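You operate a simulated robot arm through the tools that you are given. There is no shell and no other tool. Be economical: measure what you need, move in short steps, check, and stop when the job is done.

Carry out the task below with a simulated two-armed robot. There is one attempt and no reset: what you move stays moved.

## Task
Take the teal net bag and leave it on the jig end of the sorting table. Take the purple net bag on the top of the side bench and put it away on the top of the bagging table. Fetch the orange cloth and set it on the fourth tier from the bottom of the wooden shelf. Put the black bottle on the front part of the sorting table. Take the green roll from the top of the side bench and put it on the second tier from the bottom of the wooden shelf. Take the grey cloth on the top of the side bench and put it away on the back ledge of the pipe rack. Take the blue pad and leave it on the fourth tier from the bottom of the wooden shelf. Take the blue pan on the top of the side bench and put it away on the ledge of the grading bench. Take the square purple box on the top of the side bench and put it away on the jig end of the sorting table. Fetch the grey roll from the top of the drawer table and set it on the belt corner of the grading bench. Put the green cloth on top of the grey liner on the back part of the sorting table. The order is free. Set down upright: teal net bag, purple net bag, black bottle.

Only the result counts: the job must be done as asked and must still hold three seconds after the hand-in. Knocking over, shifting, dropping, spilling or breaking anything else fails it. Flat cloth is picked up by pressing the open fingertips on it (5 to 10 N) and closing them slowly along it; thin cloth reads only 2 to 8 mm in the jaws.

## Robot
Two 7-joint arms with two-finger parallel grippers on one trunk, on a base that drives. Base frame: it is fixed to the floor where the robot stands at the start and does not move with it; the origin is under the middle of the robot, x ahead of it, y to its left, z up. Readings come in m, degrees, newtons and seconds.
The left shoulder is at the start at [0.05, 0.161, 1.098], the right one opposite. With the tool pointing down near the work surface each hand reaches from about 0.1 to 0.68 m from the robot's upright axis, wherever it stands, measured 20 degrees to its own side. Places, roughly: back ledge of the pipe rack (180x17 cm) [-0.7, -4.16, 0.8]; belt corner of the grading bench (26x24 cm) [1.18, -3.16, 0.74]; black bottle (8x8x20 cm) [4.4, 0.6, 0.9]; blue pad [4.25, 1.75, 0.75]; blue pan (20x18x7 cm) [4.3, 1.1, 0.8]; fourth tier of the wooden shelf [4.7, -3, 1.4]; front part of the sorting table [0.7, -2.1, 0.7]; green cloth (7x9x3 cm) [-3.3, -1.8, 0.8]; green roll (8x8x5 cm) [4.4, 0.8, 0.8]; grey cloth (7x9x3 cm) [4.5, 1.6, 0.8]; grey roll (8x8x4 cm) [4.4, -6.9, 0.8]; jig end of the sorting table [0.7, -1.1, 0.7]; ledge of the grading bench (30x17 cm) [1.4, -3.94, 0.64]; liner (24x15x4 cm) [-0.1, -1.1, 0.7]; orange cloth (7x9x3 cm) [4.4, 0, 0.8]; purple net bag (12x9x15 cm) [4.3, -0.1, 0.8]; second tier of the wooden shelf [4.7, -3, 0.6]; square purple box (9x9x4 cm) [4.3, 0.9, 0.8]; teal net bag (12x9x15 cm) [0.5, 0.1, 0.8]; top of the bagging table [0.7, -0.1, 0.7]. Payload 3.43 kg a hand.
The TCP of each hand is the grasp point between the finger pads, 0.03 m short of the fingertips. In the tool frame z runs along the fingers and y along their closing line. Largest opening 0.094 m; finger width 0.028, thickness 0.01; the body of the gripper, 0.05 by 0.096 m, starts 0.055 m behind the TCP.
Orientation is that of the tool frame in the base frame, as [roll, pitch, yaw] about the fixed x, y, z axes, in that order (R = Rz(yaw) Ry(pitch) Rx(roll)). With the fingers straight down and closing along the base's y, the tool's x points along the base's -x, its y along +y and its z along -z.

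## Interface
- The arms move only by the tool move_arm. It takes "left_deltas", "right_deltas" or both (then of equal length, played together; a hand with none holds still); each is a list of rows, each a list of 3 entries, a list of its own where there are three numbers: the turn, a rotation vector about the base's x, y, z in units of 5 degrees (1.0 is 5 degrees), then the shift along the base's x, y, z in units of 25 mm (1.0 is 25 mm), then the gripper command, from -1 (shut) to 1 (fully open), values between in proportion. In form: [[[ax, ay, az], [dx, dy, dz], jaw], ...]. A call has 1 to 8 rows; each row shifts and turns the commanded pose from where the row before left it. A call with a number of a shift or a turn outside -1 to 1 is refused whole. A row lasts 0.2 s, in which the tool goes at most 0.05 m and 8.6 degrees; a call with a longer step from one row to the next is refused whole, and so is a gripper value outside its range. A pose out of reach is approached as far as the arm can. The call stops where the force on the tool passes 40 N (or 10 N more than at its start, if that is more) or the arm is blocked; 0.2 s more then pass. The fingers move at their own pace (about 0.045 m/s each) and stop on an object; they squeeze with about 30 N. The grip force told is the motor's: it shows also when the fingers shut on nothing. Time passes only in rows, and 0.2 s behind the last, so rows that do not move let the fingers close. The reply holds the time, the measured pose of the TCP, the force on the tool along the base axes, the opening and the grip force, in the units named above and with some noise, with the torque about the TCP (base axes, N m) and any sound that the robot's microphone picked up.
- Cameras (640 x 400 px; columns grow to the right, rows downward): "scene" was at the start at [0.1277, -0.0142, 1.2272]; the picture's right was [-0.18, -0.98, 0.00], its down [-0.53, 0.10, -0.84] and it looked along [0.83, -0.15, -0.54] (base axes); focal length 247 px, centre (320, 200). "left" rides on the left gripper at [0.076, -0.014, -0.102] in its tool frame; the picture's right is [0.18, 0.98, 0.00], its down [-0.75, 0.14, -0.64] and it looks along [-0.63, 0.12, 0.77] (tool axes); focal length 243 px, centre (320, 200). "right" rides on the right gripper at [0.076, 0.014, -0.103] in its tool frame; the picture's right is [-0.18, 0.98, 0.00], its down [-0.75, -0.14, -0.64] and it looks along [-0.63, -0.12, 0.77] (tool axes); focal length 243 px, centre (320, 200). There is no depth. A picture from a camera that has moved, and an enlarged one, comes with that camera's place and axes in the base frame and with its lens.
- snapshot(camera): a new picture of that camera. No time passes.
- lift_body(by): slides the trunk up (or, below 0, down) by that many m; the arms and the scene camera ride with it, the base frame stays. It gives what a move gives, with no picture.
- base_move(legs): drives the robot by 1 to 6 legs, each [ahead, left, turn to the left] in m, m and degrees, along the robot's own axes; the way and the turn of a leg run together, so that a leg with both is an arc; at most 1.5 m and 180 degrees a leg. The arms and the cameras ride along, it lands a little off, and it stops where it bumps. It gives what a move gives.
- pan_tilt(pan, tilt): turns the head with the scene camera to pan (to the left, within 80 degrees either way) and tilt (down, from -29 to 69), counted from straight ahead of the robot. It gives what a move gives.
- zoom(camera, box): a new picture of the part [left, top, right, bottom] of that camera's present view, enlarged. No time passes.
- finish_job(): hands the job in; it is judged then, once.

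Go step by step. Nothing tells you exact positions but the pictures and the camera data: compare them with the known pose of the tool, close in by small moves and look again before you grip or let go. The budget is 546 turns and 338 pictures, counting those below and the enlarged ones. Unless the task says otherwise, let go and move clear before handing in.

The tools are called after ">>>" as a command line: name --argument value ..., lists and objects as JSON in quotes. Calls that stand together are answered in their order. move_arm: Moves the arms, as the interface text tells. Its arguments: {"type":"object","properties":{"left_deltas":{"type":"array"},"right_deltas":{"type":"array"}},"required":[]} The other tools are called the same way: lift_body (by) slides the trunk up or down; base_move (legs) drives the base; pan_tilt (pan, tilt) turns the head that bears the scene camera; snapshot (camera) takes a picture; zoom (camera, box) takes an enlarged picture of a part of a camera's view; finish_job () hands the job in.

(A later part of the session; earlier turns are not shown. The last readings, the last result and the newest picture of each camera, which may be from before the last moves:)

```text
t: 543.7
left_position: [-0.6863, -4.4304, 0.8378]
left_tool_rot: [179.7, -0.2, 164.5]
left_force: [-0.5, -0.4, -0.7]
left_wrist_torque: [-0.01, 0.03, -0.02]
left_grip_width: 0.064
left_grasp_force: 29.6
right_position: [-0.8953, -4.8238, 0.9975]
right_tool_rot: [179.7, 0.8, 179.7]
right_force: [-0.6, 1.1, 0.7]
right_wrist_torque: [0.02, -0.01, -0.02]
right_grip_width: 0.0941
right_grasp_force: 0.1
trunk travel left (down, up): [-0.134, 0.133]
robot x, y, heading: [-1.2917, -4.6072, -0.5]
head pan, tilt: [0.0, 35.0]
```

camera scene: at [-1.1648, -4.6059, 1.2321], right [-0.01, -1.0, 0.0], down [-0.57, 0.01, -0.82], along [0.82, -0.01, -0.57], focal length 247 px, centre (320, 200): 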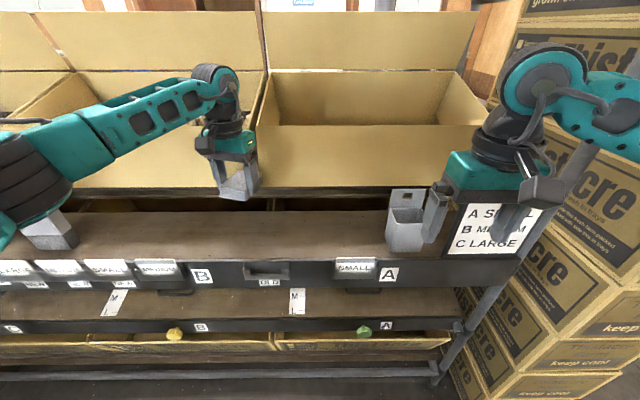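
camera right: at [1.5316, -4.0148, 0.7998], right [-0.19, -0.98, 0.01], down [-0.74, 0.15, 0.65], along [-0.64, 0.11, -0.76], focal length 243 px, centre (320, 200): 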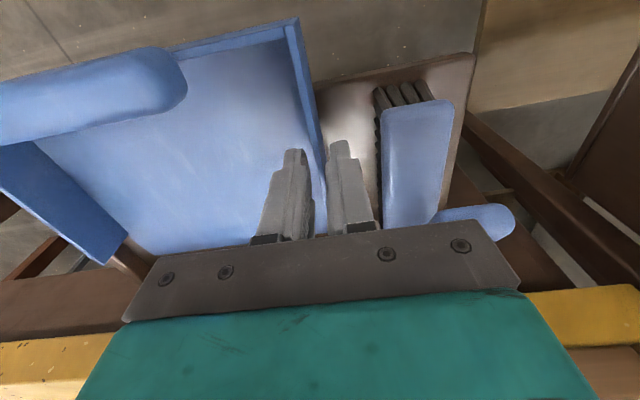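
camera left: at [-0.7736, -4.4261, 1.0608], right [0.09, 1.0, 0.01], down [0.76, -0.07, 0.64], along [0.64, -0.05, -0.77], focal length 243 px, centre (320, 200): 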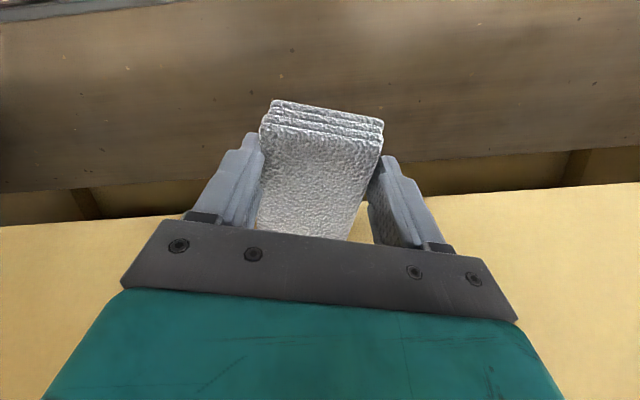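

>>> move_arm --left_deltas '[[[0, 0, 0], [0, 0, -0.2], -1], [[0, 0, 0], [0, 0, -0.2], -1]]'

>>> zoom --camera "scene" --box '[150, 120, 350, 260]'

```text
t: 544.3
left_position: [-0.6868, -4.4307, 0.8362]
left_tool_rot: [179.5, 0.4, 164.7]
left_force: [-4.1, 3.6, 30.4]
left_wrist_torque: [-0.38, -0.13, 0.01]
left_grip_width: 0.064
left_grasp_force: 30.1
right_position: [-0.8991, -4.8235, 0.9975]
right_tool_rot: [179.6, 1.0, 179.7]
right_force: [0.0, -0.3, -0.5]
right_wrist_torque: [0.01, -0.03, 0.01]
right_grip_width: 0.0942
right_grasp_force: 0.0
trunk travel left (down, up): [-0.134, 0.133]
robot x, y, heading: [-1.2906, -4.6101, -0.5]
head pan, tilt: [0.0, 35.0]
```

```text
2.86 times, centred on (250, 190) of scene
camera zoom: at [-1.1683, -4.606, 1.2332], right [-0.01, -1.0, 0.0], down [-0.57, 0.01, -0.82], along [0.82, -0.01, -0.57], focal length 706 px, centre (520, 229)
```

zoom: 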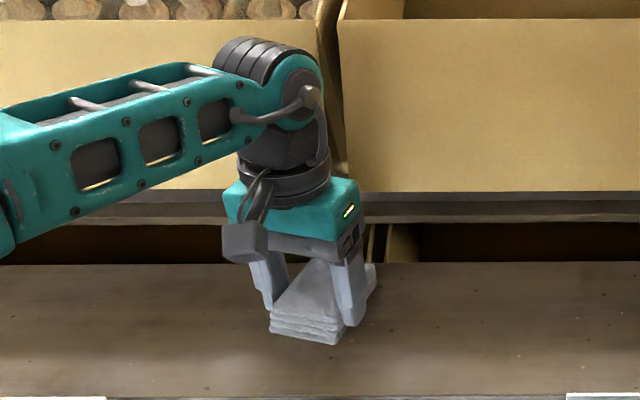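

On the plank. Ease 2 mm, open, and rise.

>>> move_arm --left_deltas '[[[0, 0, 0], [0, 0, 0.15], -1], [[0, 0, 0], [0, 0, 0], 0.5], [[0, 0, 0], [0, 0, 0], 1], [[0, 0, 0], [0, 0, 0], 1], [[0, 0, 0], [0, 0, 0.6], 1], [[0, 0, 0], [0, 0, 1], 1], [[0, 0, 0], [0, 0, 1], 1], [[0, 0, 0], [0, 0, 1], 1]]'

>>> move_arm --left_deltas '[[[0, 0, 0], [-0.5, 0, 1], 1], [[0, 0, 0], [-1, 0, 1], 1], [[0, 0, 0], [-1, 0, 1], 1], [[0, 0, 0], [-1, 0, 0], 1], [[0, 0, 0], [-1, 0, 0], 1], [[0, 0, 0], [-1, 0, 0], 1], [[0, 0, 0], [-1, 0, 0], 1]]'

>>> snapshot --camera "scene"

```text
t: 546.1
left_position: [-0.6866, -4.4295, 0.9229]
left_tool_rot: [179.6, -0.2, 164.6]
left_force: [0.2, 0.1, 0.5]
left_wrist_torque: [0.05, 0.0, -0.01]
left_grip_width: 0.0944
left_grasp_force: 0.1
right_position: [-0.8963, -4.8239, 0.9962]
right_tool_rot: [179.7, 0.8, 179.6]
right_force: [-0.5, 0.7, 0.8]
right_wrist_torque: [0.01, 0.02, 0.01]
right_grip_width: 0.0939
right_grasp_force: 0.1
trunk travel left (down, up): [-0.134, 0.133]
robot x, y, heading: [-1.2927, -4.6071, -0.3]
head pan, tilt: [0.0, 35.0]
```

```text
t: 547.7
left_position: [-0.8516, -4.4303, 0.9972]
left_tool_rot: [179.5, 0.0, 164.5]
left_force: [0.1, -0.2, -0.1]
left_wrist_torque: [0.03, -0.02, 0.0]
left_grip_width: 0.094
left_grasp_force: 0.0
right_position: [-0.8964, -4.8242, 0.997]
right_tool_rot: [179.7, 0.9, 179.8]
right_force: [1.9, -0.4, -0.6]
right_wrist_torque: [-0.01, -0.03, 0.01]
right_grip_width: 0.0938
right_grasp_force: 0.1
trunk travel left (down, up): [-0.134, 0.133]
robot x, y, heading: [-1.2939, -4.6041, -0.5]
head pan, tilt: [0.0, 35.0]
```

```text
220 pictures are left
camera scene: at [-1.1652, -4.6057, 1.2322], right [-0.01, -1.0, 0.0], down [-0.57, 0.01, -0.82], along [0.82, -0.01, -0.57], focal length 247 px, centre (320, 200)
```

scene: 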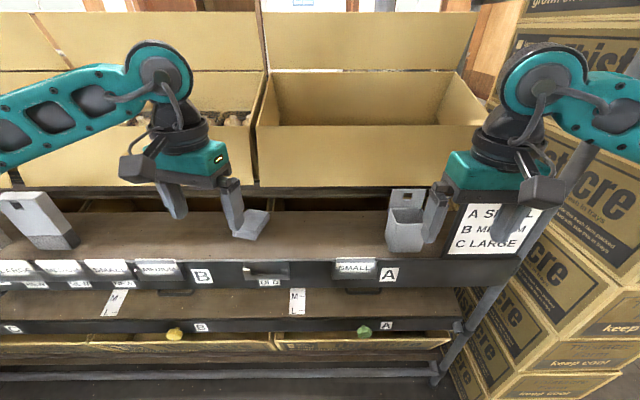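

Grey cloth is on the back ledge. Next the green cloth at (−3.3, −1.8); look to the north-west for the route.

>>> base_move --legs '[[-0.35, 0, 0], [0, 0, 115]]'

>>> pan_tilt --pan 0 --tilt 15

>>> snapshot --camera "scene"

```text
t: 554.8
left_position: [-1.9913, -4.2793, 0.9977]
left_tool_rot: [179.6, 0.0, -80.1]
left_force: [0.4, -0.8, -0.2]
left_wrist_torque: [0.04, 0.01, 0.02]
left_grip_width: 0.094
left_grasp_force: 0.0
right_position: [-1.616, -4.1502, 0.9966]
right_tool_rot: [179.7, 0.7, -64.9]
right_force: [-0.3, -0.4, -0.3]
right_wrist_torque: [0.01, -0.02, 0.0]
right_grip_width: 0.0939
right_grasp_force: 0.0
trunk travel left (down, up): [-0.134, 0.133]
robot x, y, heading: [-1.6436, -4.6023, 114.8]
head pan, tilt: [0.0, 35.0]
```

```text
t: 555.6
left_position: [-1.991, -4.2789, 0.998]
left_tool_rot: [179.6, -0.1, -80.1]
left_force: [0.0, 0.9, 0.1]
left_wrist_torque: [-0.06, 0.02, -0.02]
left_grip_width: 0.0941
left_grasp_force: 0.2
right_position: [-1.6158, -4.1509, 0.9973]
right_tool_rot: [179.7, 0.9, -64.9]
right_force: [-0.2, 0.6, 0.5]
right_wrist_torque: [0.0, 0.0, 0.02]
right_grip_width: 0.094
right_grasp_force: 0.1
trunk travel left (down, up): [-0.134, 0.133]
robot x, y, heading: [-1.6402, -4.6032, 114.9]
head pan, tilt: [0.0, 15.0]
```

```text
219 pictures are left
camera scene: at [-1.6975, -4.4794, 1.2641], right [0.91, 0.42, 0.0], down [0.11, -0.24, -0.97], along [-0.41, 0.88, -0.26], focal length 247 px, centre (320, 200)
```

scene: 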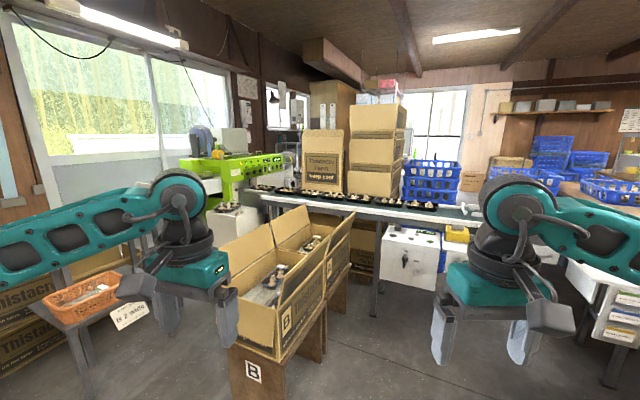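

The conveyor blocks the way north here; the green cloth must be reached from the north side later. I'll return the way I came, then fetch the grey roll at (4.4, −6.9).

>>> base_move --legs '[[0, 0, -114.9], [0.19, -1.3, 0], [0, -1.3, 0]]'

```text
t: 583.3
left_position: [-1.0114, -7.0321, 0.9973]
left_tool_rot: [179.6, -0.1, 163.9]
left_force: [-0.3, 0.0, -0.8]
left_wrist_torque: [0.0, 0.04, 0.01]
left_grip_width: 0.0941
left_grasp_force: 0.1
right_position: [-1.0605, -7.4265, 0.9962]
right_tool_rot: [179.6, 0.8, 179.0]
right_force: [0.9, 0.3, 0.3]
right_wrist_torque: [0.0, 0.03, 0.01]
right_grip_width: 0.0941
right_grasp_force: 0.0
trunk travel left (down, up): [-0.134, 0.133]
robot x, y, heading: [-1.4564, -7.2069, -1.1]
head pan, tilt: [0.0, 15.0]
```

>>> base_move --legs '[[0, -0.03, 1.1], [1.3, 0, 0], [0.8, 0, 0], [0.7, 0.5, 0], [1.3, 0, 0]]'

>>> snapshot --camera "scene"

```text
t: 592.2
left_position: [0.5638, -7.0496, 1.0015]
left_tool_rot: [179.7, 0.3, 164.8]
left_force: [-0.3, 0.4, -0.5]
left_wrist_torque: [0.0, -0.01, 0.05]
left_grip_width: 0.094
left_grasp_force: 0.0
right_position: [0.5127, -7.4455, 0.9952]
right_tool_rot: [-179.6, 0.3, -179.4]
right_force: [-0.4, 0.3, 0.4]
right_wrist_torque: [0.01, -0.01, 0.02]
right_grip_width: 0.094
right_grasp_force: 0.1
trunk travel left (down, up): [-0.134, 0.133]
robot x, y, heading: [0.1256, -7.2322, -0.1]
head pan, tilt: [0.0, 15.0]
stopped in leg 3: the robot was blocked; the commanded pose is now the measured one
```

```text
218 pictures are left
camera scene: at [0.2533, -7.2259, 1.2659], right [-0.01, -1.0, 0.0], down [-0.25, 0.0, -0.97], along [0.97, -0.01, -0.25], focal length 247 px, centre (320, 200)
```

scene: 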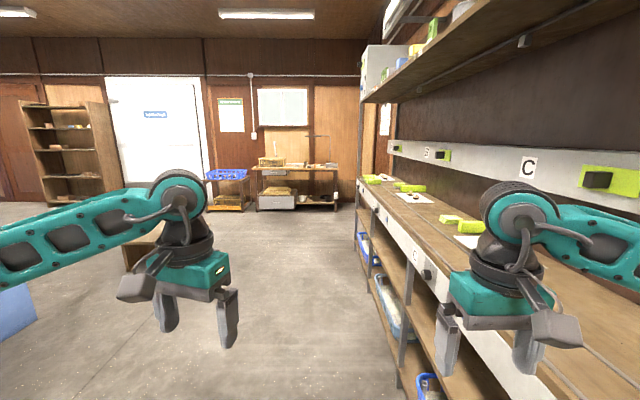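

The south shelf's edge stops my right arm. Go diagonally north-east away from it.

>>> base_move --legs '[[0.05, 0.14, 0], [0.3, 0.3, 0], [0.6, 0.15, 0], [1.4, 0, 0]]'

>>> snapshot --camera "scene"

```text
t: 606.5
left_position: [2.9084, -6.4406, 0.9969]
left_tool_rot: [179.7, -0.3, 166.3]
left_force: [0.3, 0.1, 1.0]
left_wrist_torque: [-0.03, 0.0, 0.01]
left_grip_width: 0.094
left_grasp_force: 0.1
right_position: [2.8686, -6.8372, 0.988]
right_tool_rot: [-179.8, -0.4, -178.1]
right_force: [0.3, 0.6, -0.5]
right_wrist_torque: [0.0, -0.01, 0.0]
right_grip_width: 0.0939
right_grasp_force: 0.0
trunk travel left (down, up): [-0.134, 0.133]
robot x, y, heading: [2.472, -6.6344, 0.8]
head pan, tilt: [0.0, 15.0]
```

```text
217 pictures are left
camera scene: at [2.604, -6.626, 1.2642], right [0.02, -1.0, 0.0], down [-0.26, -0.01, -0.97], along [0.97, 0.02, -0.26], focal length 247 px, centre (320, 200)
```

scene: 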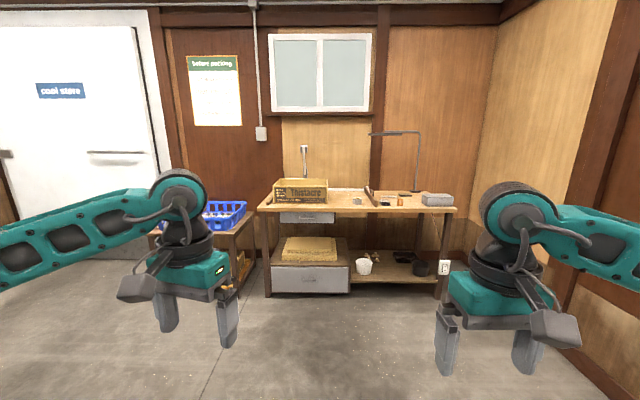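

The drawer table is ahead. Drive closer, then zoom for the grey roll.

>>> base_move --legs '[[0.9, -0.1, -0.8]]'

>>> pan_tilt --pan 0 --tilt 30

>>> snapshot --camera "scene"

>>> zoom --camera "scene" --box '[220, 100, 460, 250]'

```text
t: 611.1
left_position: [3.7779, -6.5393, 0.9964]
left_tool_rot: [179.6, -0.3, 165.3]
left_force: [-0.6, -0.3, -0.9]
left_wrist_torque: [0.0, 0.03, 0.0]
left_grip_width: 0.0938
left_grasp_force: 0.0
right_position: [3.7329, -6.9354, 0.9889]
right_tool_rot: [-179.8, -0.4, -179.0]
right_force: [-1.1, -0.3, 0.4]
right_wrist_torque: [-0.01, -0.03, -0.01]
right_grip_width: 0.0938
right_grasp_force: 0.2
trunk travel left (down, up): [-0.134, 0.133]
robot x, y, heading: [3.3354, -6.7204, 0.1]
head pan, tilt: [0.0, 15.0]
```

```text
t: 611.8
left_position: [3.7769, -6.5401, 0.9967]
left_tool_rot: [179.6, -0.3, 165.3]
left_force: [-0.5, -0.4, -0.8]
left_wrist_torque: [0.0, -0.04, 0.0]
left_grip_width: 0.0939
left_grasp_force: 0.2
right_position: [3.7313, -6.9351, 0.9876]
right_tool_rot: [-179.8, -0.4, -179.2]
right_force: [0.0, 0.6, 0.3]
right_wrist_torque: [-0.01, -0.01, -0.02]
right_grip_width: 0.0942
right_grasp_force: 0.0
trunk travel left (down, up): [-0.134, 0.133]
robot x, y, heading: [3.3342, -6.721, 0.4]
head pan, tilt: [0.0, 30.0]
```

```text
216 pictures are left
camera scene: at [3.4687, -6.7193, 1.24], right [0.0, -1.0, 0.0], down [-0.5, 0.0, -0.87], along [0.87, 0.0, -0.5], focal length 247 px, centre (320, 200)
```

scene: 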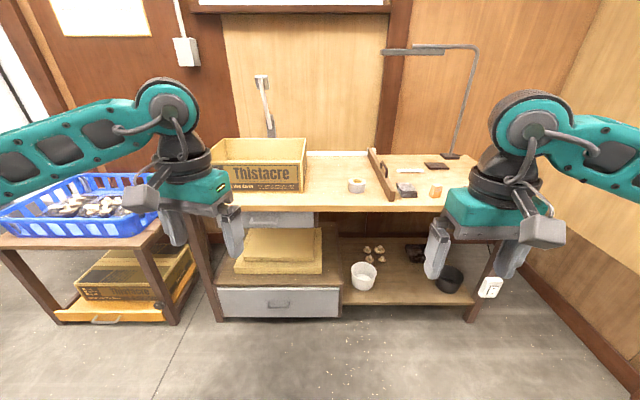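

```text
2.67 times, centred on (340, 175) of scene
camera zoom: at [3.4687, -6.7193, 1.24], right [0.0, -1.0, 0.0], down [-0.5, 0.0, -0.87], along [0.87, 0.0, -0.5], focal length 659 px, centre (267, 267)
```

zoom: 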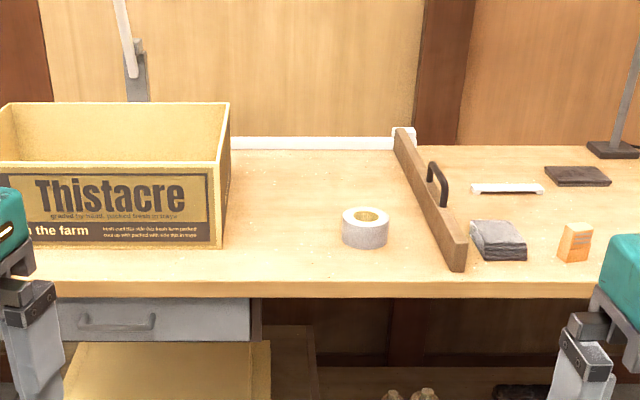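

Grey roll at about (4.37, −6.868) left of a rail. Move in and bring the right hand over it.

>>> base_move --legs '[[0.45, 0, 0]]'

>>> move_arm --right_deltas '[[[0, 0, 0], [1, 0.4, 0], 1], [[0, 0, 0], [1, 0.4, 0], 1], [[0, 0, 0], [1, 0.4, 0], 1], [[0, 0, 0], [1, 0.4, -0.5], 1], [[0, 0, 0], [0.6, 0.4, -0.5], 1], [[0, 0, 0], [0, 0.4, -0.5], 1]]'

>>> snapshot --camera "right"

```text
t: 614.5
left_position: [4.2222, -6.5409, 0.9965]
left_tool_rot: [179.7, -0.2, 165.1]
left_force: [-0.6, 0.4, -0.1]
left_wrist_torque: [0.0, -0.02, -0.03]
left_grip_width: 0.0942
left_grasp_force: 0.1
right_position: [4.1731, -6.9365, 0.9885]
right_tool_rot: [-179.8, -0.4, -179.2]
right_force: [-0.2, 0.1, 0.1]
right_wrist_torque: [-0.02, 0.05, -0.01]
right_grip_width: 0.0939
right_grasp_force: 0.1
trunk travel left (down, up): [-0.134, 0.133]
robot x, y, heading: [3.7812, -6.717, -0.5]
head pan, tilt: [0.0, 30.0]
```

```text
t: 615.9
left_position: [4.2218, -6.5408, 0.9974]
left_tool_rot: [179.5, -0.2, 165.1]
left_force: [-0.7, -0.4, -0.2]
left_wrist_torque: [0.02, -0.03, -0.01]
left_grip_width: 0.0942
left_grasp_force: 0.0
right_position: [4.2882, -6.876, 0.9498]
right_tool_rot: [-179.8, -0.4, -179.3]
right_force: [0.7, -0.9, -0.3]
right_wrist_torque: [0.02, -0.01, 0.0]
right_grip_width: 0.094
right_grasp_force: 0.1
trunk travel left (down, up): [-0.134, 0.133]
robot x, y, heading: [3.7772, -6.7228, -0.3]
head pan, tilt: [0.0, 30.0]
```

```text
214 pictures are left
camera right: at [4.2127, -6.8625, 1.0545], right [0.17, 0.99, -0.01], down [0.76, -0.13, 0.64], along [0.63, -0.11, -0.77], focal length 243 px, centre (320, 200)
```

right: 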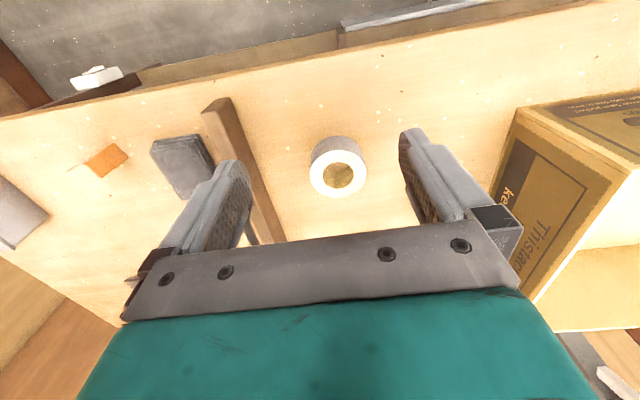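

Roll centre ≈ (4.377, −6.869). Move above at z 0.88 and check.

>>> move_arm --right_deltas '[[[0, 0, 0], [0.9, 0.1, -0.7], 1], [[0, 0, 0], [0.9, 0.1, -0.7], 1], [[0, 0, 0], [0.9, 0.1, -0.7], 1], [[0, 0, 0], [0.86, 0, -0.7], 1]]'

>>> snapshot --camera "right"

```text
t: 616.9
left_position: [4.2205, -6.5395, 0.9982]
left_tool_rot: [179.5, -0.4, 165.1]
left_force: [-0.4, -0.4, -0.4]
left_wrist_torque: [0.02, 0.02, 0.01]
left_grip_width: 0.0939
left_grasp_force: 0.1
right_position: [4.3772, -6.8683, 0.8816]
right_tool_rot: [-179.9, -0.4, -179.3]
right_force: [0.5, 0.4, 0.4]
right_wrist_torque: [0.01, 0.0, 0.01]
right_grip_width: 0.0939
right_grasp_force: 0.0
trunk travel left (down, up): [-0.134, 0.133]
robot x, y, heading: [3.7817, -6.7193, -0.1]
head pan, tilt: [0.0, 30.0]
```

```text
213 pictures are left
camera right: at [4.3016, -6.8534, 0.985], right [0.17, 0.99, -0.01], down [0.76, -0.13, 0.64], along [0.63, -0.11, -0.77], focal length 243 px, centre (320, 200)
```

right: 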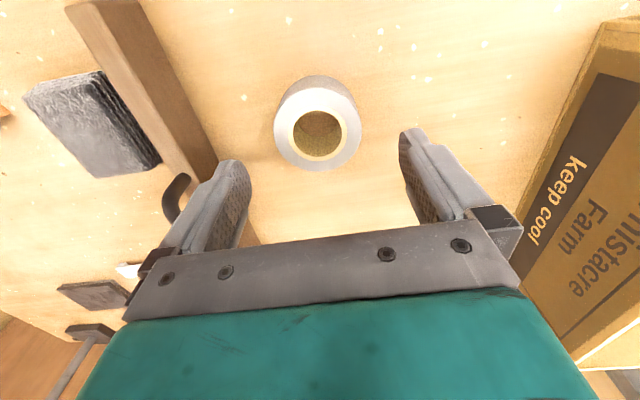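

Descend with care, watching for table contact.

>>> move_arm --right_deltas '[[[0, 0, 0], [0.3, -0.05, -0.8], 1], [[0, 0, 0], [0, 0, -0.8], 1], [[0, 0, 0], [0, 0, -0.8], 1], [[0, 0, 0], [0, 0, -0.4], 1]]'

>>> snapshot --camera "right"

>>> zoom --camera "scene" --box '[280, 120, 500, 280]'

```text
t: 617.9
left_position: [4.2208, -6.5418, 0.9966]
left_tool_rot: [179.6, -0.2, 165.2]
left_force: [-0.5, -0.5, 0.1]
left_wrist_torque: [0.0, 0.0, 0.0]
left_grip_width: 0.0939
left_grasp_force: 0.1
right_position: [4.384, -6.8698, 0.8117]
right_tool_rot: [-179.8, -0.4, -179.3]
right_force: [0.6, 0.4, -0.2]
right_wrist_torque: [0.0, 0.01, -0.02]
right_grip_width: 0.0938
right_grasp_force: 0.0
trunk travel left (down, up): [-0.134, 0.133]
robot x, y, heading: [3.7807, -6.7218, -0.1]
head pan, tilt: [0.0, 30.0]
```

```text
212 pictures are left
camera right: at [4.3087, -6.8564, 0.9143], right [0.17, 0.98, -0.01], down [0.76, -0.13, 0.64], along [0.63, -0.11, -0.77], focal length 243 px, centre (320, 200)
```

right: 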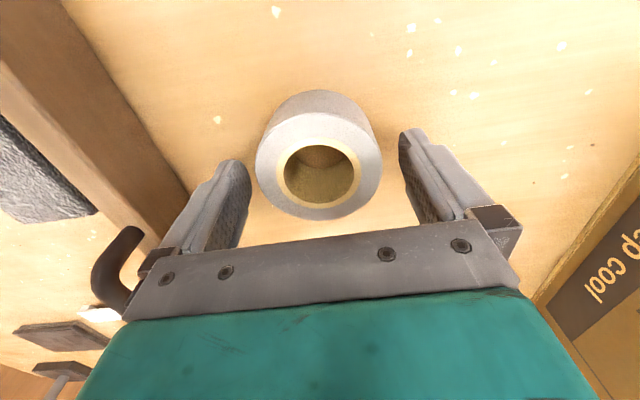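

```text
2.50 times, centred on (390, 200) of scene
camera zoom: at [3.9112, -6.7194, 1.24], right [0.0, -1.0, 0.0], down [-0.5, 0.0, -0.87], along [0.87, 0.0, -0.5], focal length 618 px, centre (145, 200)
```

zoom: 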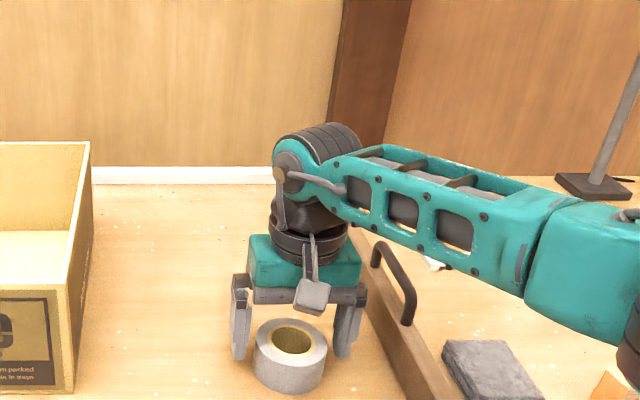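

Roll top z≈0.78; centred. Lower to ~0.778 and close.

>>> move_arm --right_deltas '[[[0, 0, 0], [0.15, -0.05, -0.6], 1], [[0, 0, 0], [0, 0, -0.5], 1], [[0, 0, 0], [0, 0, -0.2], 1], [[0, 0, 0], [0, 0, 0], 0.6], [[0, 0, 0], [0, 0, 0], 0.2], [[0, 0, 0], [0, 0, 0], -1], [[0, 0, 0], [0, 0, 0], -1]]'

>>> move_arm --right_deltas '[[[0, 0, 0], [0, 0, 0.4], -1], [[0, 0, 0], [0, 0, 0.8], -1], [[0, 0, 0], [0, 0, 1], -1], [[0, 0, 0], [0, 0, 1], -1], [[0, 0, 0], [0, 0, 1], -1]]'

>>> snapshot --camera "right"

```text
t: 618.7
left_position: [4.2197, -6.5403, 0.9979]
left_tool_rot: [179.6, -0.1, 164.9]
left_force: [0.4, 0.3, -0.2]
left_wrist_torque: [-0.01, -0.03, -0.02]
left_grip_width: 0.0941
left_grasp_force: 0.1
right_position: [4.3904, -6.87, 0.789]
right_tool_rot: [-179.9, 0.1, -179.3]
right_force: [-7.0, -0.1, 17.5]
right_wrist_torque: [-0.53, 0.43, -0.3]
right_grip_width: 0.0932
right_grasp_force: 0.0
trunk travel left (down, up): [-0.134, 0.133]
robot x, y, heading: [3.782, -6.7213, -0.5]
head pan, tilt: [0.0, 30.0]
stopped in row 3 (right hand): the force on the tool passed its limit at 45 N (the readings are from after the stop); the commanded pose is now the measured one
```

```text
t: 619.9
left_position: [4.2198, -6.5412, 0.9981]
left_tool_rot: [179.5, -0.1, 165.0]
left_force: [0.4, -0.6, 0.7]
left_wrist_torque: [0.03, 0.0, -0.01]
left_grip_width: 0.0939
left_grasp_force: 0.1
right_position: [4.3902, -6.8711, 0.8904]
right_tool_rot: [180.0, 0.0, -179.2]
right_force: [-0.2, 1.0, -1.4]
right_wrist_torque: [-0.01, -0.03, 0.0]
right_grip_width: 0.0747
right_grasp_force: 29.9
trunk travel left (down, up): [-0.134, 0.133]
robot x, y, heading: [3.7789, -6.723, -0.1]
head pan, tilt: [0.0, 30.0]
```

```text
210 pictures are left
camera right: at [4.3143, -6.8577, 0.9948], right [0.17, 0.99, 0.0], down [0.76, -0.13, 0.64], along [0.63, -0.11, -0.77], focal length 243 px, centre (320, 200)
```

right: 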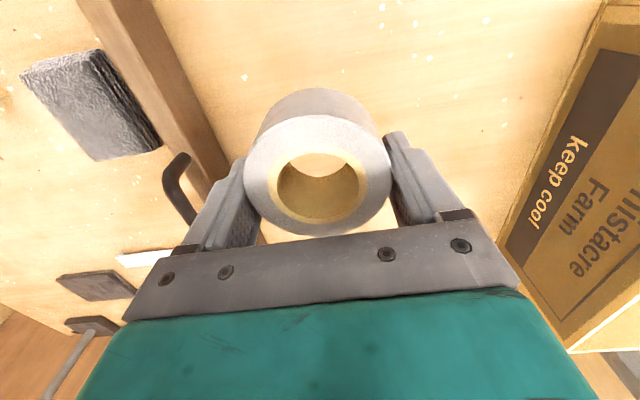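

The roll is gripped (75 mm). Raise, retract and drive to the belt corner.

>>> move_arm --right_deltas '[[[0, 0, 0], [0, 0, 1], -1], [[0, 0, 0], [-1, 0, 1], -1], [[0, 0, 0], [-1, 0, 1], -1], [[0, 0, 0], [-1, 0, 0.5], -1], [[0, 0, 0], [-1, 0, 0], -1], [[0, 0, 0], [-1, 0, 0], -1], [[0, 0, 0], [-1, 0, 0], -1], [[0, 0, 0], [-1, 0, 0], -1]]'

>>> base_move --legs '[[-0.45, 0, 0], [0, 1.1, 0], [0, 1.15, 0], [0, 0, 180], [1.1, -1.0, 0]]'

>>> snapshot --camera "scene"

```text
t: 621.7
left_position: [4.221, -6.5415, 0.9962]
left_tool_rot: [179.6, -0.2, 165.1]
left_force: [1.0, -0.2, 0.1]
left_wrist_torque: [0.01, 0.04, 0.01]
left_grip_width: 0.094
left_grasp_force: 0.1
right_position: [4.2144, -6.8696, 0.98]
right_tool_rot: [180.0, 0.0, -179.2]
right_force: [-0.5, 0.2, -0.5]
right_wrist_torque: [0.01, -0.02, 0.01]
right_grip_width: 0.0745
right_grasp_force: 30.4
trunk travel left (down, up): [-0.134, 0.133]
robot x, y, heading: [3.7822, -6.7245, -0.1]
head pan, tilt: [0.0, 30.0]
```

```text
t: 659.8
left_position: [1.8902, -3.5622, 0.9967]
left_tool_rot: [179.5, -0.3, -19.2]
left_force: [-0.5, -0.6, -0.4]
left_wrist_torque: [-0.02, -0.02, -0.01]
left_grip_width: 0.094
left_grasp_force: 0.0
right_position: [1.9184, -3.234, 0.9801]
right_tool_rot: [179.9, -0.1, -3.3]
right_force: [0.2, 0.3, -1.0]
right_wrist_torque: [0.02, -0.01, 0.0]
right_grip_width: 0.073
right_grasp_force: 30.3
trunk travel left (down, up): [-0.134, 0.133]
robot x, y, heading: [2.3412, -3.4155, 175.7]
head pan, tilt: [0.0, 30.0]
```

```text
209 pictures are left
camera scene: at [2.2114, -3.4023, 1.24], right [0.07, 1.0, 0.0], down [0.5, -0.04, -0.87], along [-0.86, 0.06, -0.5], focal length 247 px, centre (320, 200)
```

scene: 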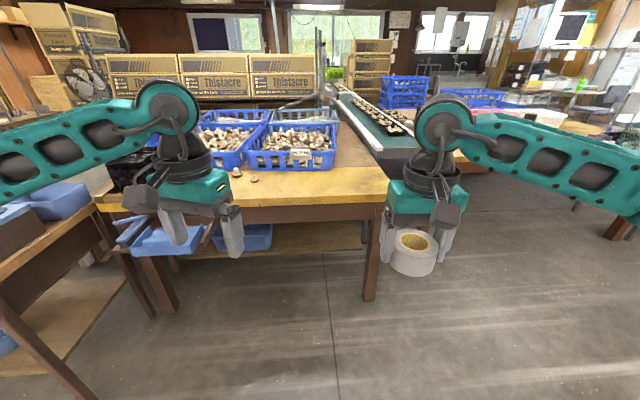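

Belt corner of the bench is clear. Move in and bring the roll above (1.18, −3.16).

>>> base_move --legs '[[0, 0, 4.3], [0.57, -0.06, 0]]'

>>> move_arm --right_deltas '[[[0, 0, 0], [-1, 0, -0.4], -1], [[0, 0, 0], [-1, 0, -0.4], -1], [[0, 0, 0], [-1, 0, -0.4], -1], [[0, 0, 0], [-1, 0, -0.4], -1], [[0, 0, 0], [-1, 0, -0.4], -1], [[0, 0, 0], [-1, 0, -0.4], -1]]'

>>> pan_tilt --pan -10 --tilt 42

>>> snapshot --camera "scene"

```text
t: 663.6
left_position: [1.3222, -3.5368, 0.997]
left_tool_rot: [179.6, -0.3, -14.7]
left_force: [0.1, -0.3, 0.1]
left_wrist_torque: [-0.02, -0.03, -0.02]
left_grip_width: 0.094
left_grasp_force: 0.0
right_position: [1.3267, -3.2065, 0.9781]
right_tool_rot: [-180.0, -0.1, 1.0]
right_force: [0.3, -0.8, -0.5]
right_wrist_torque: [0.02, 0.01, -0.02]
right_grip_width: 0.0729
right_grasp_force: 30.2
trunk travel left (down, up): [-0.134, 0.133]
robot x, y, heading: [1.7637, -3.3574, -179.9]
head pan, tilt: [0.0, 30.0]
```

```text
t: 665.0
left_position: [1.3234, -3.536, 0.9972]
left_tool_rot: [179.6, -0.2, -14.8]
left_force: [-0.2, 0.4, -0.5]
left_wrist_torque: [0.0, -0.01, -0.02]
left_grip_width: 0.0938
left_grasp_force: 0.0
right_position: [1.1768, -3.2082, 0.9172]
right_tool_rot: [179.9, -0.1, 1.0]
right_force: [-0.2, -0.5, -1.1]
right_wrist_torque: [0.0, -0.01, -0.05]
right_grip_width: 0.0725
right_grasp_force: 29.9
trunk travel left (down, up): [-0.134, 0.133]
robot x, y, heading: [1.7609, -3.356, -180.0]
head pan, tilt: [0.0, 30.0]
```

```text
t: 665.7
left_position: [1.3219, -3.5361, 0.998]
left_tool_rot: [179.6, -0.2, -14.8]
left_force: [-0.7, -0.9, -0.4]
left_wrist_torque: [0.0, 0.01, 0.02]
left_grip_width: 0.0942
left_grasp_force: 0.0
right_position: [1.1784, -3.2075, 0.9181]
right_tool_rot: [180.0, 0.0, 0.9]
right_force: [0.8, 0.0, -0.1]
right_wrist_torque: [-0.01, 0.01, 0.01]
right_grip_width: 0.0728
right_grasp_force: 30.0
trunk travel left (down, up): [-0.134, 0.133]
robot x, y, heading: [1.762, -3.3547, -179.7]
head pan, tilt: [-10.0, 42.0]
```

```text
208 pictures are left
camera scene: at [1.6398, -3.338, 1.2217], right [0.17, 0.99, 0.0], down [0.66, -0.11, -0.74], along [-0.73, 0.13, -0.67], focal length 247 px, centre (320, 200)
```

scene: 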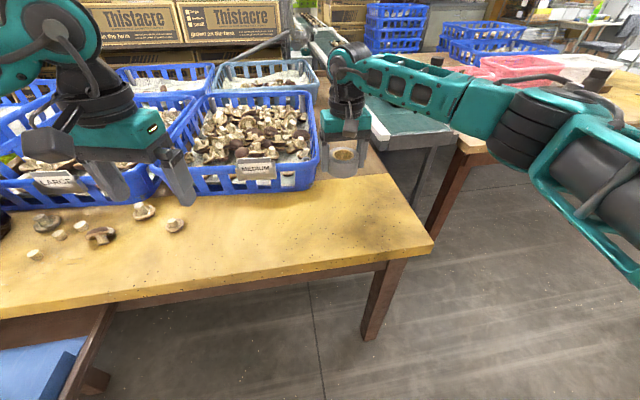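

Shift 5 cm right (y −3.155) and lower toward the bench.

>>> move_arm --right_deltas '[[[0, 0, 0], [0, 1, 0], -1], [[0, 0, 0], [0, 1, -0.6], -1], [[0, 0, 0], [0, 0, -1], -1], [[0, 0, 0], [0, 0, -1], -1], [[0, 0, 0], [0, 0, -1], -1], [[0, 0, 0], [0, 0, -0.6], -1]]'

>>> zoom --camera "scene" --box '[240, 60, 480, 260]'

```text
t: 667.1
left_position: [1.3226, -3.5363, 0.9972]
left_tool_rot: [179.6, -0.3, -14.8]
left_force: [0.1, 0.0, 0.5]
left_wrist_torque: [0.0, 0.01, 0.03]
left_grip_width: 0.0939
left_grasp_force: 0.0
right_position: [1.1774, -3.1554, 0.8128]
right_tool_rot: [-179.9, 0.0, 0.8]
right_force: [-0.3, 0.3, -0.7]
right_wrist_torque: [0.01, 0.0, 0.0]
right_grip_width: 0.0723
right_grasp_force: 30.4
trunk travel left (down, up): [-0.134, 0.133]
robot x, y, heading: [1.7634, -3.3575, -179.9]
head pan, tilt: [-10.0, 42.0]
```

```text
2.00 times, centred on (360, 160) of scene
camera zoom: at [1.6398, -3.338, 1.2217], right [0.17, 0.99, 0.0], down [0.66, -0.12, -0.74], along [-0.73, 0.13, -0.67], focal length 494 px, centre (240, 280)
```

zoom: 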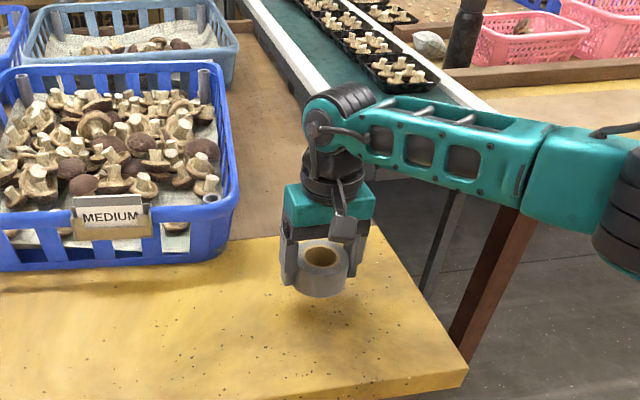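

>>> move_arm --right_deltas '[[[0, 0, 0], [0, 0, -0.2], -1], [[0, 0, 0], [0, 0, -0.2], -1], [[0, 0, 0], [0, 0, -0.2], -1]]'

>>> move_arm --right_deltas '[[[0, 0, 0], [0, 0, -0.2], -1], [[0, 0, 0], [0, 0, -0.2], -1]]'

```text
t: 667.9
left_position: [1.3215, -3.5361, 0.996]
left_tool_rot: [179.6, -0.3, -14.8]
left_force: [-0.6, 0.2, 0.9]
left_wrist_torque: [-0.02, -0.01, -0.01]
left_grip_width: 0.0938
left_grasp_force: 0.0
right_position: [1.1768, -3.1557, 0.8001]
right_tool_rot: [180.0, -0.1, 1.0]
right_force: [0.1, -0.1, -1.2]
right_wrist_torque: [0.02, -0.01, 0.0]
right_grip_width: 0.0726
right_grasp_force: 30.0
trunk travel left (down, up): [-0.134, 0.133]
robot x, y, heading: [1.7616, -3.3545, -179.6]
head pan, tilt: [-10.0, 42.0]
```

```text
t: 668.5
left_position: [1.3232, -3.5349, 0.9971]
left_tool_rot: [179.6, -0.2, -14.8]
left_force: [-0.5, -0.2, -0.2]
left_wrist_torque: [0.0, 0.02, -0.01]
left_grip_width: 0.0942
left_grasp_force: 0.0
right_position: [1.177, -3.1574, 0.7879]
right_tool_rot: [179.9, -0.1, 0.9]
right_force: [0.7, 0.0, 0.2]
right_wrist_torque: [-0.03, -0.03, 0.04]
right_grip_width: 0.0728
right_grasp_force: 30.3
trunk travel left (down, up): [-0.134, 0.133]
robot x, y, heading: [1.763, -3.353, -180.0]
head pan, tilt: [-10.0, 42.0]
```

>>> move_arm --right_deltas '[[[0, 0, 0], [0, 0, -0.2], -1], [[0, 0, 0], [0, 0, -0.15], -1]]'

```text
t: 669.1
left_position: [1.3228, -3.5359, 0.9966]
left_tool_rot: [179.6, -0.2, -14.8]
left_force: [-0.3, 0.4, -0.3]
left_wrist_torque: [0.06, -0.03, 0.02]
left_grip_width: 0.0941
left_grasp_force: 0.1
right_position: [1.1776, -3.1567, 0.7805]
right_tool_rot: [179.9, 0.0, 0.9]
right_force: [-1.5, -0.3, -0.9]
right_wrist_torque: [0.04, -0.03, 0.0]
right_grip_width: 0.0727
right_grasp_force: 30.1
trunk travel left (down, up): [-0.134, 0.133]
robot x, y, heading: [1.7616, -3.3575, -179.8]
head pan, tilt: [-10.0, 42.0]
```

>>> move_arm --right_deltas '[[[0, 0, 0], [0, 0, -0.2], -1], [[0, 0, 0], [0, 0, -0.15], -1]]'

>>> zoom --camera "scene" --box '[280, 100, 460, 240]'

```text
t: 669.7
left_position: [1.3239, -3.5362, 0.996]
left_tool_rot: [179.7, -0.2, -14.8]
left_force: [0.3, -0.1, -0.2]
left_wrist_torque: [-0.02, 0.0, -0.02]
left_grip_width: 0.0939
left_grasp_force: 0.2
right_position: [1.1776, -3.1577, 0.7723]
right_tool_rot: [-180.0, -0.2, 0.9]
right_force: [-0.1, -0.2, -1.4]
right_wrist_torque: [0.0, -0.02, 0.0]
right_grip_width: 0.0727
right_grasp_force: 30.3
trunk travel left (down, up): [-0.134, 0.133]
robot x, y, heading: [1.7635, -3.3545, -180.0]
head pan, tilt: [-10.0, 42.0]
```

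```text
2.86 times, centred on (370, 170) of scene
camera zoom: at [1.6398, -3.338, 1.2217], right [0.17, 0.99, 0.0], down [0.66, -0.12, -0.74], along [-0.73, 0.13, -0.67], focal length 706 px, centre (177, 286)
```

zoom: 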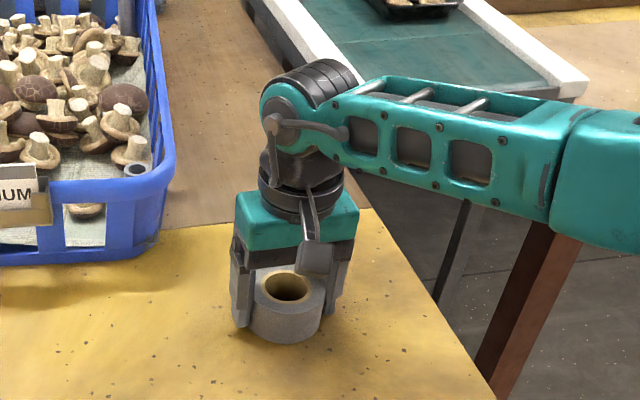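

Nearly down; keep lowering in fine steps.

>>> move_arm --right_deltas '[[[0, 0, 0], [0, 0, -0.2], -1], [[0, 0, 0], [0, 0, -0.15], -1]]'

>>> move_arm --right_deltas '[[[0, 0, 0], [0, 0, -0.15], -1], [[0, 0, 0], [0, 0, -0.1], -1]]'

```text
t: 670.5
left_position: [1.3247, -3.5366, 0.9975]
left_tool_rot: [179.6, -0.1, -14.9]
left_force: [-0.2, 0.8, 0.2]
left_wrist_torque: [0.02, 0.0, 0.0]
left_grip_width: 0.0942
left_grasp_force: 0.0
right_position: [1.1745, -3.1581, 0.7688]
right_tool_rot: [-180.0, 0.4, 0.9]
right_force: [5.4, 1.0, 16.8]
right_wrist_torque: [0.69, -0.44, -0.3]
right_grip_width: 0.0726
right_grasp_force: 29.5
trunk travel left (down, up): [-0.134, 0.133]
robot x, y, heading: [1.7619, -3.3531, -180.2]
head pan, tilt: [-10.0, 42.0]
stopped in row 2 (right hand): the force on the tool passed its limit at 42 N (the readings are from after the stop); the commanded pose is now the measured one
```

```text
t: 671.0
left_position: [1.3239, -3.5352, 0.9979]
left_tool_rot: [179.6, -0.1, -14.9]
left_force: [0.0, -0.1, 0.6]
left_wrist_torque: [0.03, 0.03, 0.0]
left_grip_width: 0.0938
left_grasp_force: 0.0
right_position: [1.1736, -3.1578, 0.7698]
right_tool_rot: [179.9, 0.8, 0.7]
right_force: [5.8, -0.8, 16.3]
right_wrist_torque: [0.67, -0.42, -0.38]
right_grip_width: 0.0724
right_grasp_force: 29.8
trunk travel left (down, up): [-0.134, 0.133]
robot x, y, heading: [1.7627, -3.3533, -179.9]
head pan, tilt: [-10.0, 42.0]
stopped in row 2 (right hand): the force on the tool passed its limit at 42 N (the readings are from after the stop); the commanded pose is now the measured one
```

In contact. Ease up 1 mm, open and rise.

>>> move_arm --right_deltas '[[[0, 0, 0], [0, 0, 0.08], -1], [[0, 0, 0], [0, 0, 0], 0.7], [[0, 0, 0], [0, 0, 0], 1], [[0, 0, 0], [0, 0, 0], 1], [[0, 0, 0], [0, 0, 0.6], 1], [[0, 0, 0], [0, 0, 1], 1], [[0, 0, 0], [0, 0, 1], 1], [[0, 0, 0], [0, 0, 1], 1]]'

>>> move_arm --right_deltas '[[[0, 0, 0], [0, 0, 1], 1], [[0, 0, 0], [0.5, 0, 1], 1], [[0, 0, 0], [1, 0, 1], 1], [[0, 0, 0], [1, 0, 1], 1], [[0, 0, 0], [1, 0, 1], 1], [[0, 0, 0], [1, 0, 0], 1], [[0, 0, 0], [1, 0, 0], 1]]'

>>> zoom --camera "scene" --box '[240, 60, 480, 260]'

```text
t: 672.8
left_position: [1.3216, -3.5359, 0.9967]
left_tool_rot: [179.6, -0.2, -14.9]
left_force: [-0.7, 0.2, 0.0]
left_wrist_torque: [0.02, -0.02, 0.0]
left_grip_width: 0.0938
left_grasp_force: 0.1
right_position: [1.1729, -3.157, 0.8603]
right_tool_rot: [179.9, 0.6, 0.7]
right_force: [-0.8, 1.2, 0.0]
right_wrist_torque: [-0.01, 0.04, 0.03]
right_grip_width: 0.094
right_grasp_force: 0.2
trunk travel left (down, up): [-0.134, 0.133]
robot x, y, heading: [1.7635, -3.3537, -180.4]
head pan, tilt: [-10.0, 42.0]
```

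```text
t: 674.4
left_position: [1.3237, -3.5362, 0.9981]
left_tool_rot: [179.6, -0.1, -14.9]
left_force: [0.5, 0.0, -0.1]
left_wrist_torque: [0.01, 0.01, 0.02]
left_grip_width: 0.094
left_grasp_force: 0.1
right_position: [1.3111, -3.1553, 0.9841]
right_tool_rot: [179.9, 0.5, 0.7]
right_force: [0.2, 0.5, -0.4]
right_wrist_torque: [-0.01, -0.01, 0.0]
right_grip_width: 0.0939
right_grasp_force: 0.0
trunk travel left (down, up): [-0.134, 0.133]
robot x, y, heading: [1.7656, -3.3555, -180.0]
head pan, tilt: [-10.0, 42.0]
```

```text
2.00 times, centred on (360, 160) of scene
camera zoom: at [1.6403, -3.3377, 1.2217], right [0.17, 0.98, 0.0], down [0.66, -0.12, -0.74], along [-0.73, 0.13, -0.67], focal length 494 px, centre (240, 280)
```

zoom: 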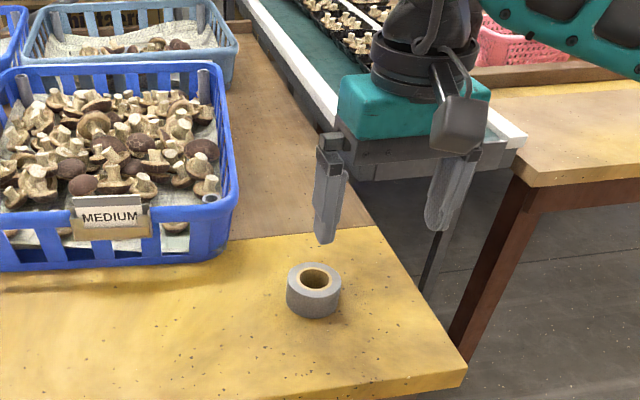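

The grey roll sits at the belt corner. Next, look at the wooden shelf at (4.7, −3) from the front.

>>> base_move --legs '[[-0.4, 0, 0], [0, 0, 180], [1.2, 0.3, 0]]'

>>> pan_tilt --pan 0 --tilt 5

>>> snapshot --camera "scene"

```text
t: 689.9
left_position: [3.8101, -2.9768, 0.9967]
left_tool_rot: [179.5, -0.2, 161.1]
left_force: [-0.9, 0.1, 0.8]
left_wrist_torque: [0.02, 0.03, 0.0]
left_grip_width: 0.094
left_grasp_force: 0.0
right_position: [3.7962, -3.3583, 0.9834]
right_tool_rot: [179.9, 0.6, 176.7]
right_force: [0.5, 0.0, -0.8]
right_wrist_torque: [-0.01, -0.01, -0.01]
right_grip_width: 0.0937
right_grasp_force: 0.0
trunk travel left (down, up): [-0.134, 0.133]
robot x, y, heading: [3.3567, -3.1298, -4.2]
head pan, tilt: [-10.0, 42.0]
```

```text
t: 691.0
left_position: [3.8105, -2.9761, 0.9964]
left_tool_rot: [179.6, -0.2, 160.9]
left_force: [0.9, 0.4, -0.1]
left_wrist_torque: [-0.01, 0.03, 0.01]
left_grip_width: 0.094
left_grasp_force: 0.0
right_position: [3.796, -3.3568, 0.9836]
right_tool_rot: [180.0, 0.6, 176.6]
right_force: [0.1, -0.6, 0.2]
right_wrist_torque: [0.0, 0.01, 0.01]
right_grip_width: 0.0941
right_grasp_force: 0.1
trunk travel left (down, up): [-0.134, 0.133]
robot x, y, heading: [3.3598, -3.1268, -4.1]
head pan, tilt: [0.0, 5.0]
```

```text
204 pictures are left
camera scene: at [3.4893, -3.1332, 1.2803], right [-0.07, -1.0, 0.0], down [-0.09, 0.01, -1.0], along [0.99, -0.07, -0.09], focal length 247 px, centre (320, 200)
```

scene: 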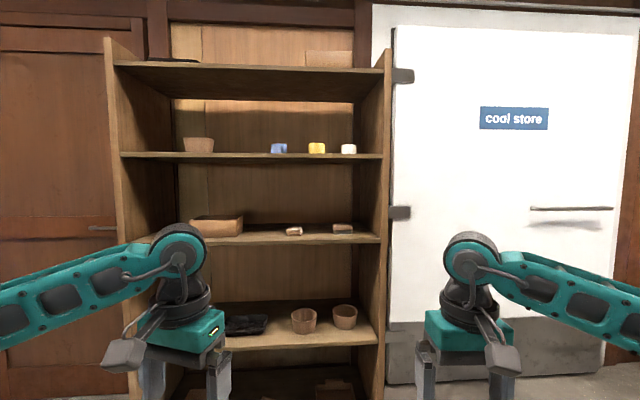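

Tier 4's surface is about z 1.37 with free space at y≈−2.75…−2.93; the hand must enter tilted forward (~45°). So I'll pick cloths with a tilted hand. Drive to the orange cloth first and prepare the left hand's tilt.

>>> base_move --legs '[[0, 0, 4.1], [0.2, 1.45, 0], [0.1, 1.45, 0]]'

>>> move_arm --left_deltas '[[[0, -1, 0], [-0.5, 0, 0.4], 1], [[0, -1, 0], [-0.5, 0, 0.4], 1], [[0, -1, 0], [-0.5, 0, 0.4], 1], [[0, -1, 0], [-0.5, 0, 0.4], 1], [[0, -1, 0], [0, 0, 0], 1], [[0, -1, 0], [0, 0, 0], 1], [[0, -1, 0], [0, 0, 0], 1], [[0, -1, 0], [0, 0, 0], 1]]'

>>> pan_tilt --pan 10 --tilt 35

>>> snapshot --camera "scene"

```text
t: 716.7
left_position: [4.1165, -0.0663, 0.997]
left_tool_rot: [179.6, -0.2, 163.7]
left_force: [0.8, 0.1, -0.2]
left_wrist_torque: [-0.04, 0.02, -0.01]
left_grip_width: 0.0939
left_grasp_force: 0.0
right_position: [4.1206, -0.4467, 0.9838]
right_tool_rot: [180.0, 0.7, 179.4]
right_force: [-2.1, 0.2, -1.1]
right_wrist_torque: [0.01, -0.03, 0.0]
right_grip_width: 0.094
right_grasp_force: 0.0
trunk travel left (down, up): [-0.134, 0.133]
robot x, y, heading: [3.6681, -0.2374, -1.3]
head pan, tilt: [0.0, 5.0]
```

```text
t: 718.5
left_position: [4.0672, -0.0678, 1.0369]
left_tool_rot: [166.3, 38.0, 159.1]
left_force: [-0.3, -1.1, -0.3]
left_wrist_torque: [0.01, -0.01, 0.03]
left_grip_width: 0.094
left_grasp_force: 0.1
right_position: [4.1205, -0.447, 0.9835]
right_tool_rot: [179.8, 0.7, 179.4]
right_force: [0.1, -0.4, -0.7]
right_wrist_torque: [-0.01, 0.02, -0.03]
right_grip_width: 0.094
right_grasp_force: 0.0
trunk travel left (down, up): [-0.134, 0.133]
robot x, y, heading: [3.6731, -0.2356, -1.5]
head pan, tilt: [0.0, 5.0]
```

```text
t: 719.4
left_position: [4.0671, -0.0659, 1.0373]
left_tool_rot: [166.4, 37.8, 159.2]
left_force: [-0.2, 0.5, -0.1]
left_wrist_torque: [0.01, 0.0, -0.02]
left_grip_width: 0.0942
left_grasp_force: 0.1
right_position: [4.1208, -0.4464, 0.9834]
right_tool_rot: [179.9, 0.6, 179.3]
right_force: [-0.6, -0.3, 0.5]
right_wrist_torque: [-0.01, -0.03, 0.03]
right_grip_width: 0.0942
right_grasp_force: 0.0
trunk travel left (down, up): [-0.134, 0.133]
robot x, y, heading: [3.6762, -0.236, -1.7]
head pan, tilt: [10.0, 35.0]
```

```text
203 pictures are left
camera scene: at [3.7995, -0.2223, 1.2322], right [0.15, -0.99, 0.0], down [-0.57, -0.09, -0.82], along [0.81, 0.12, -0.57], focal length 247 px, centre (320, 200)
```

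scene: 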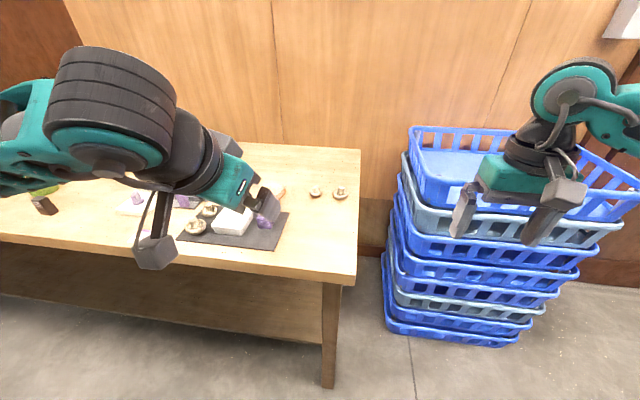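

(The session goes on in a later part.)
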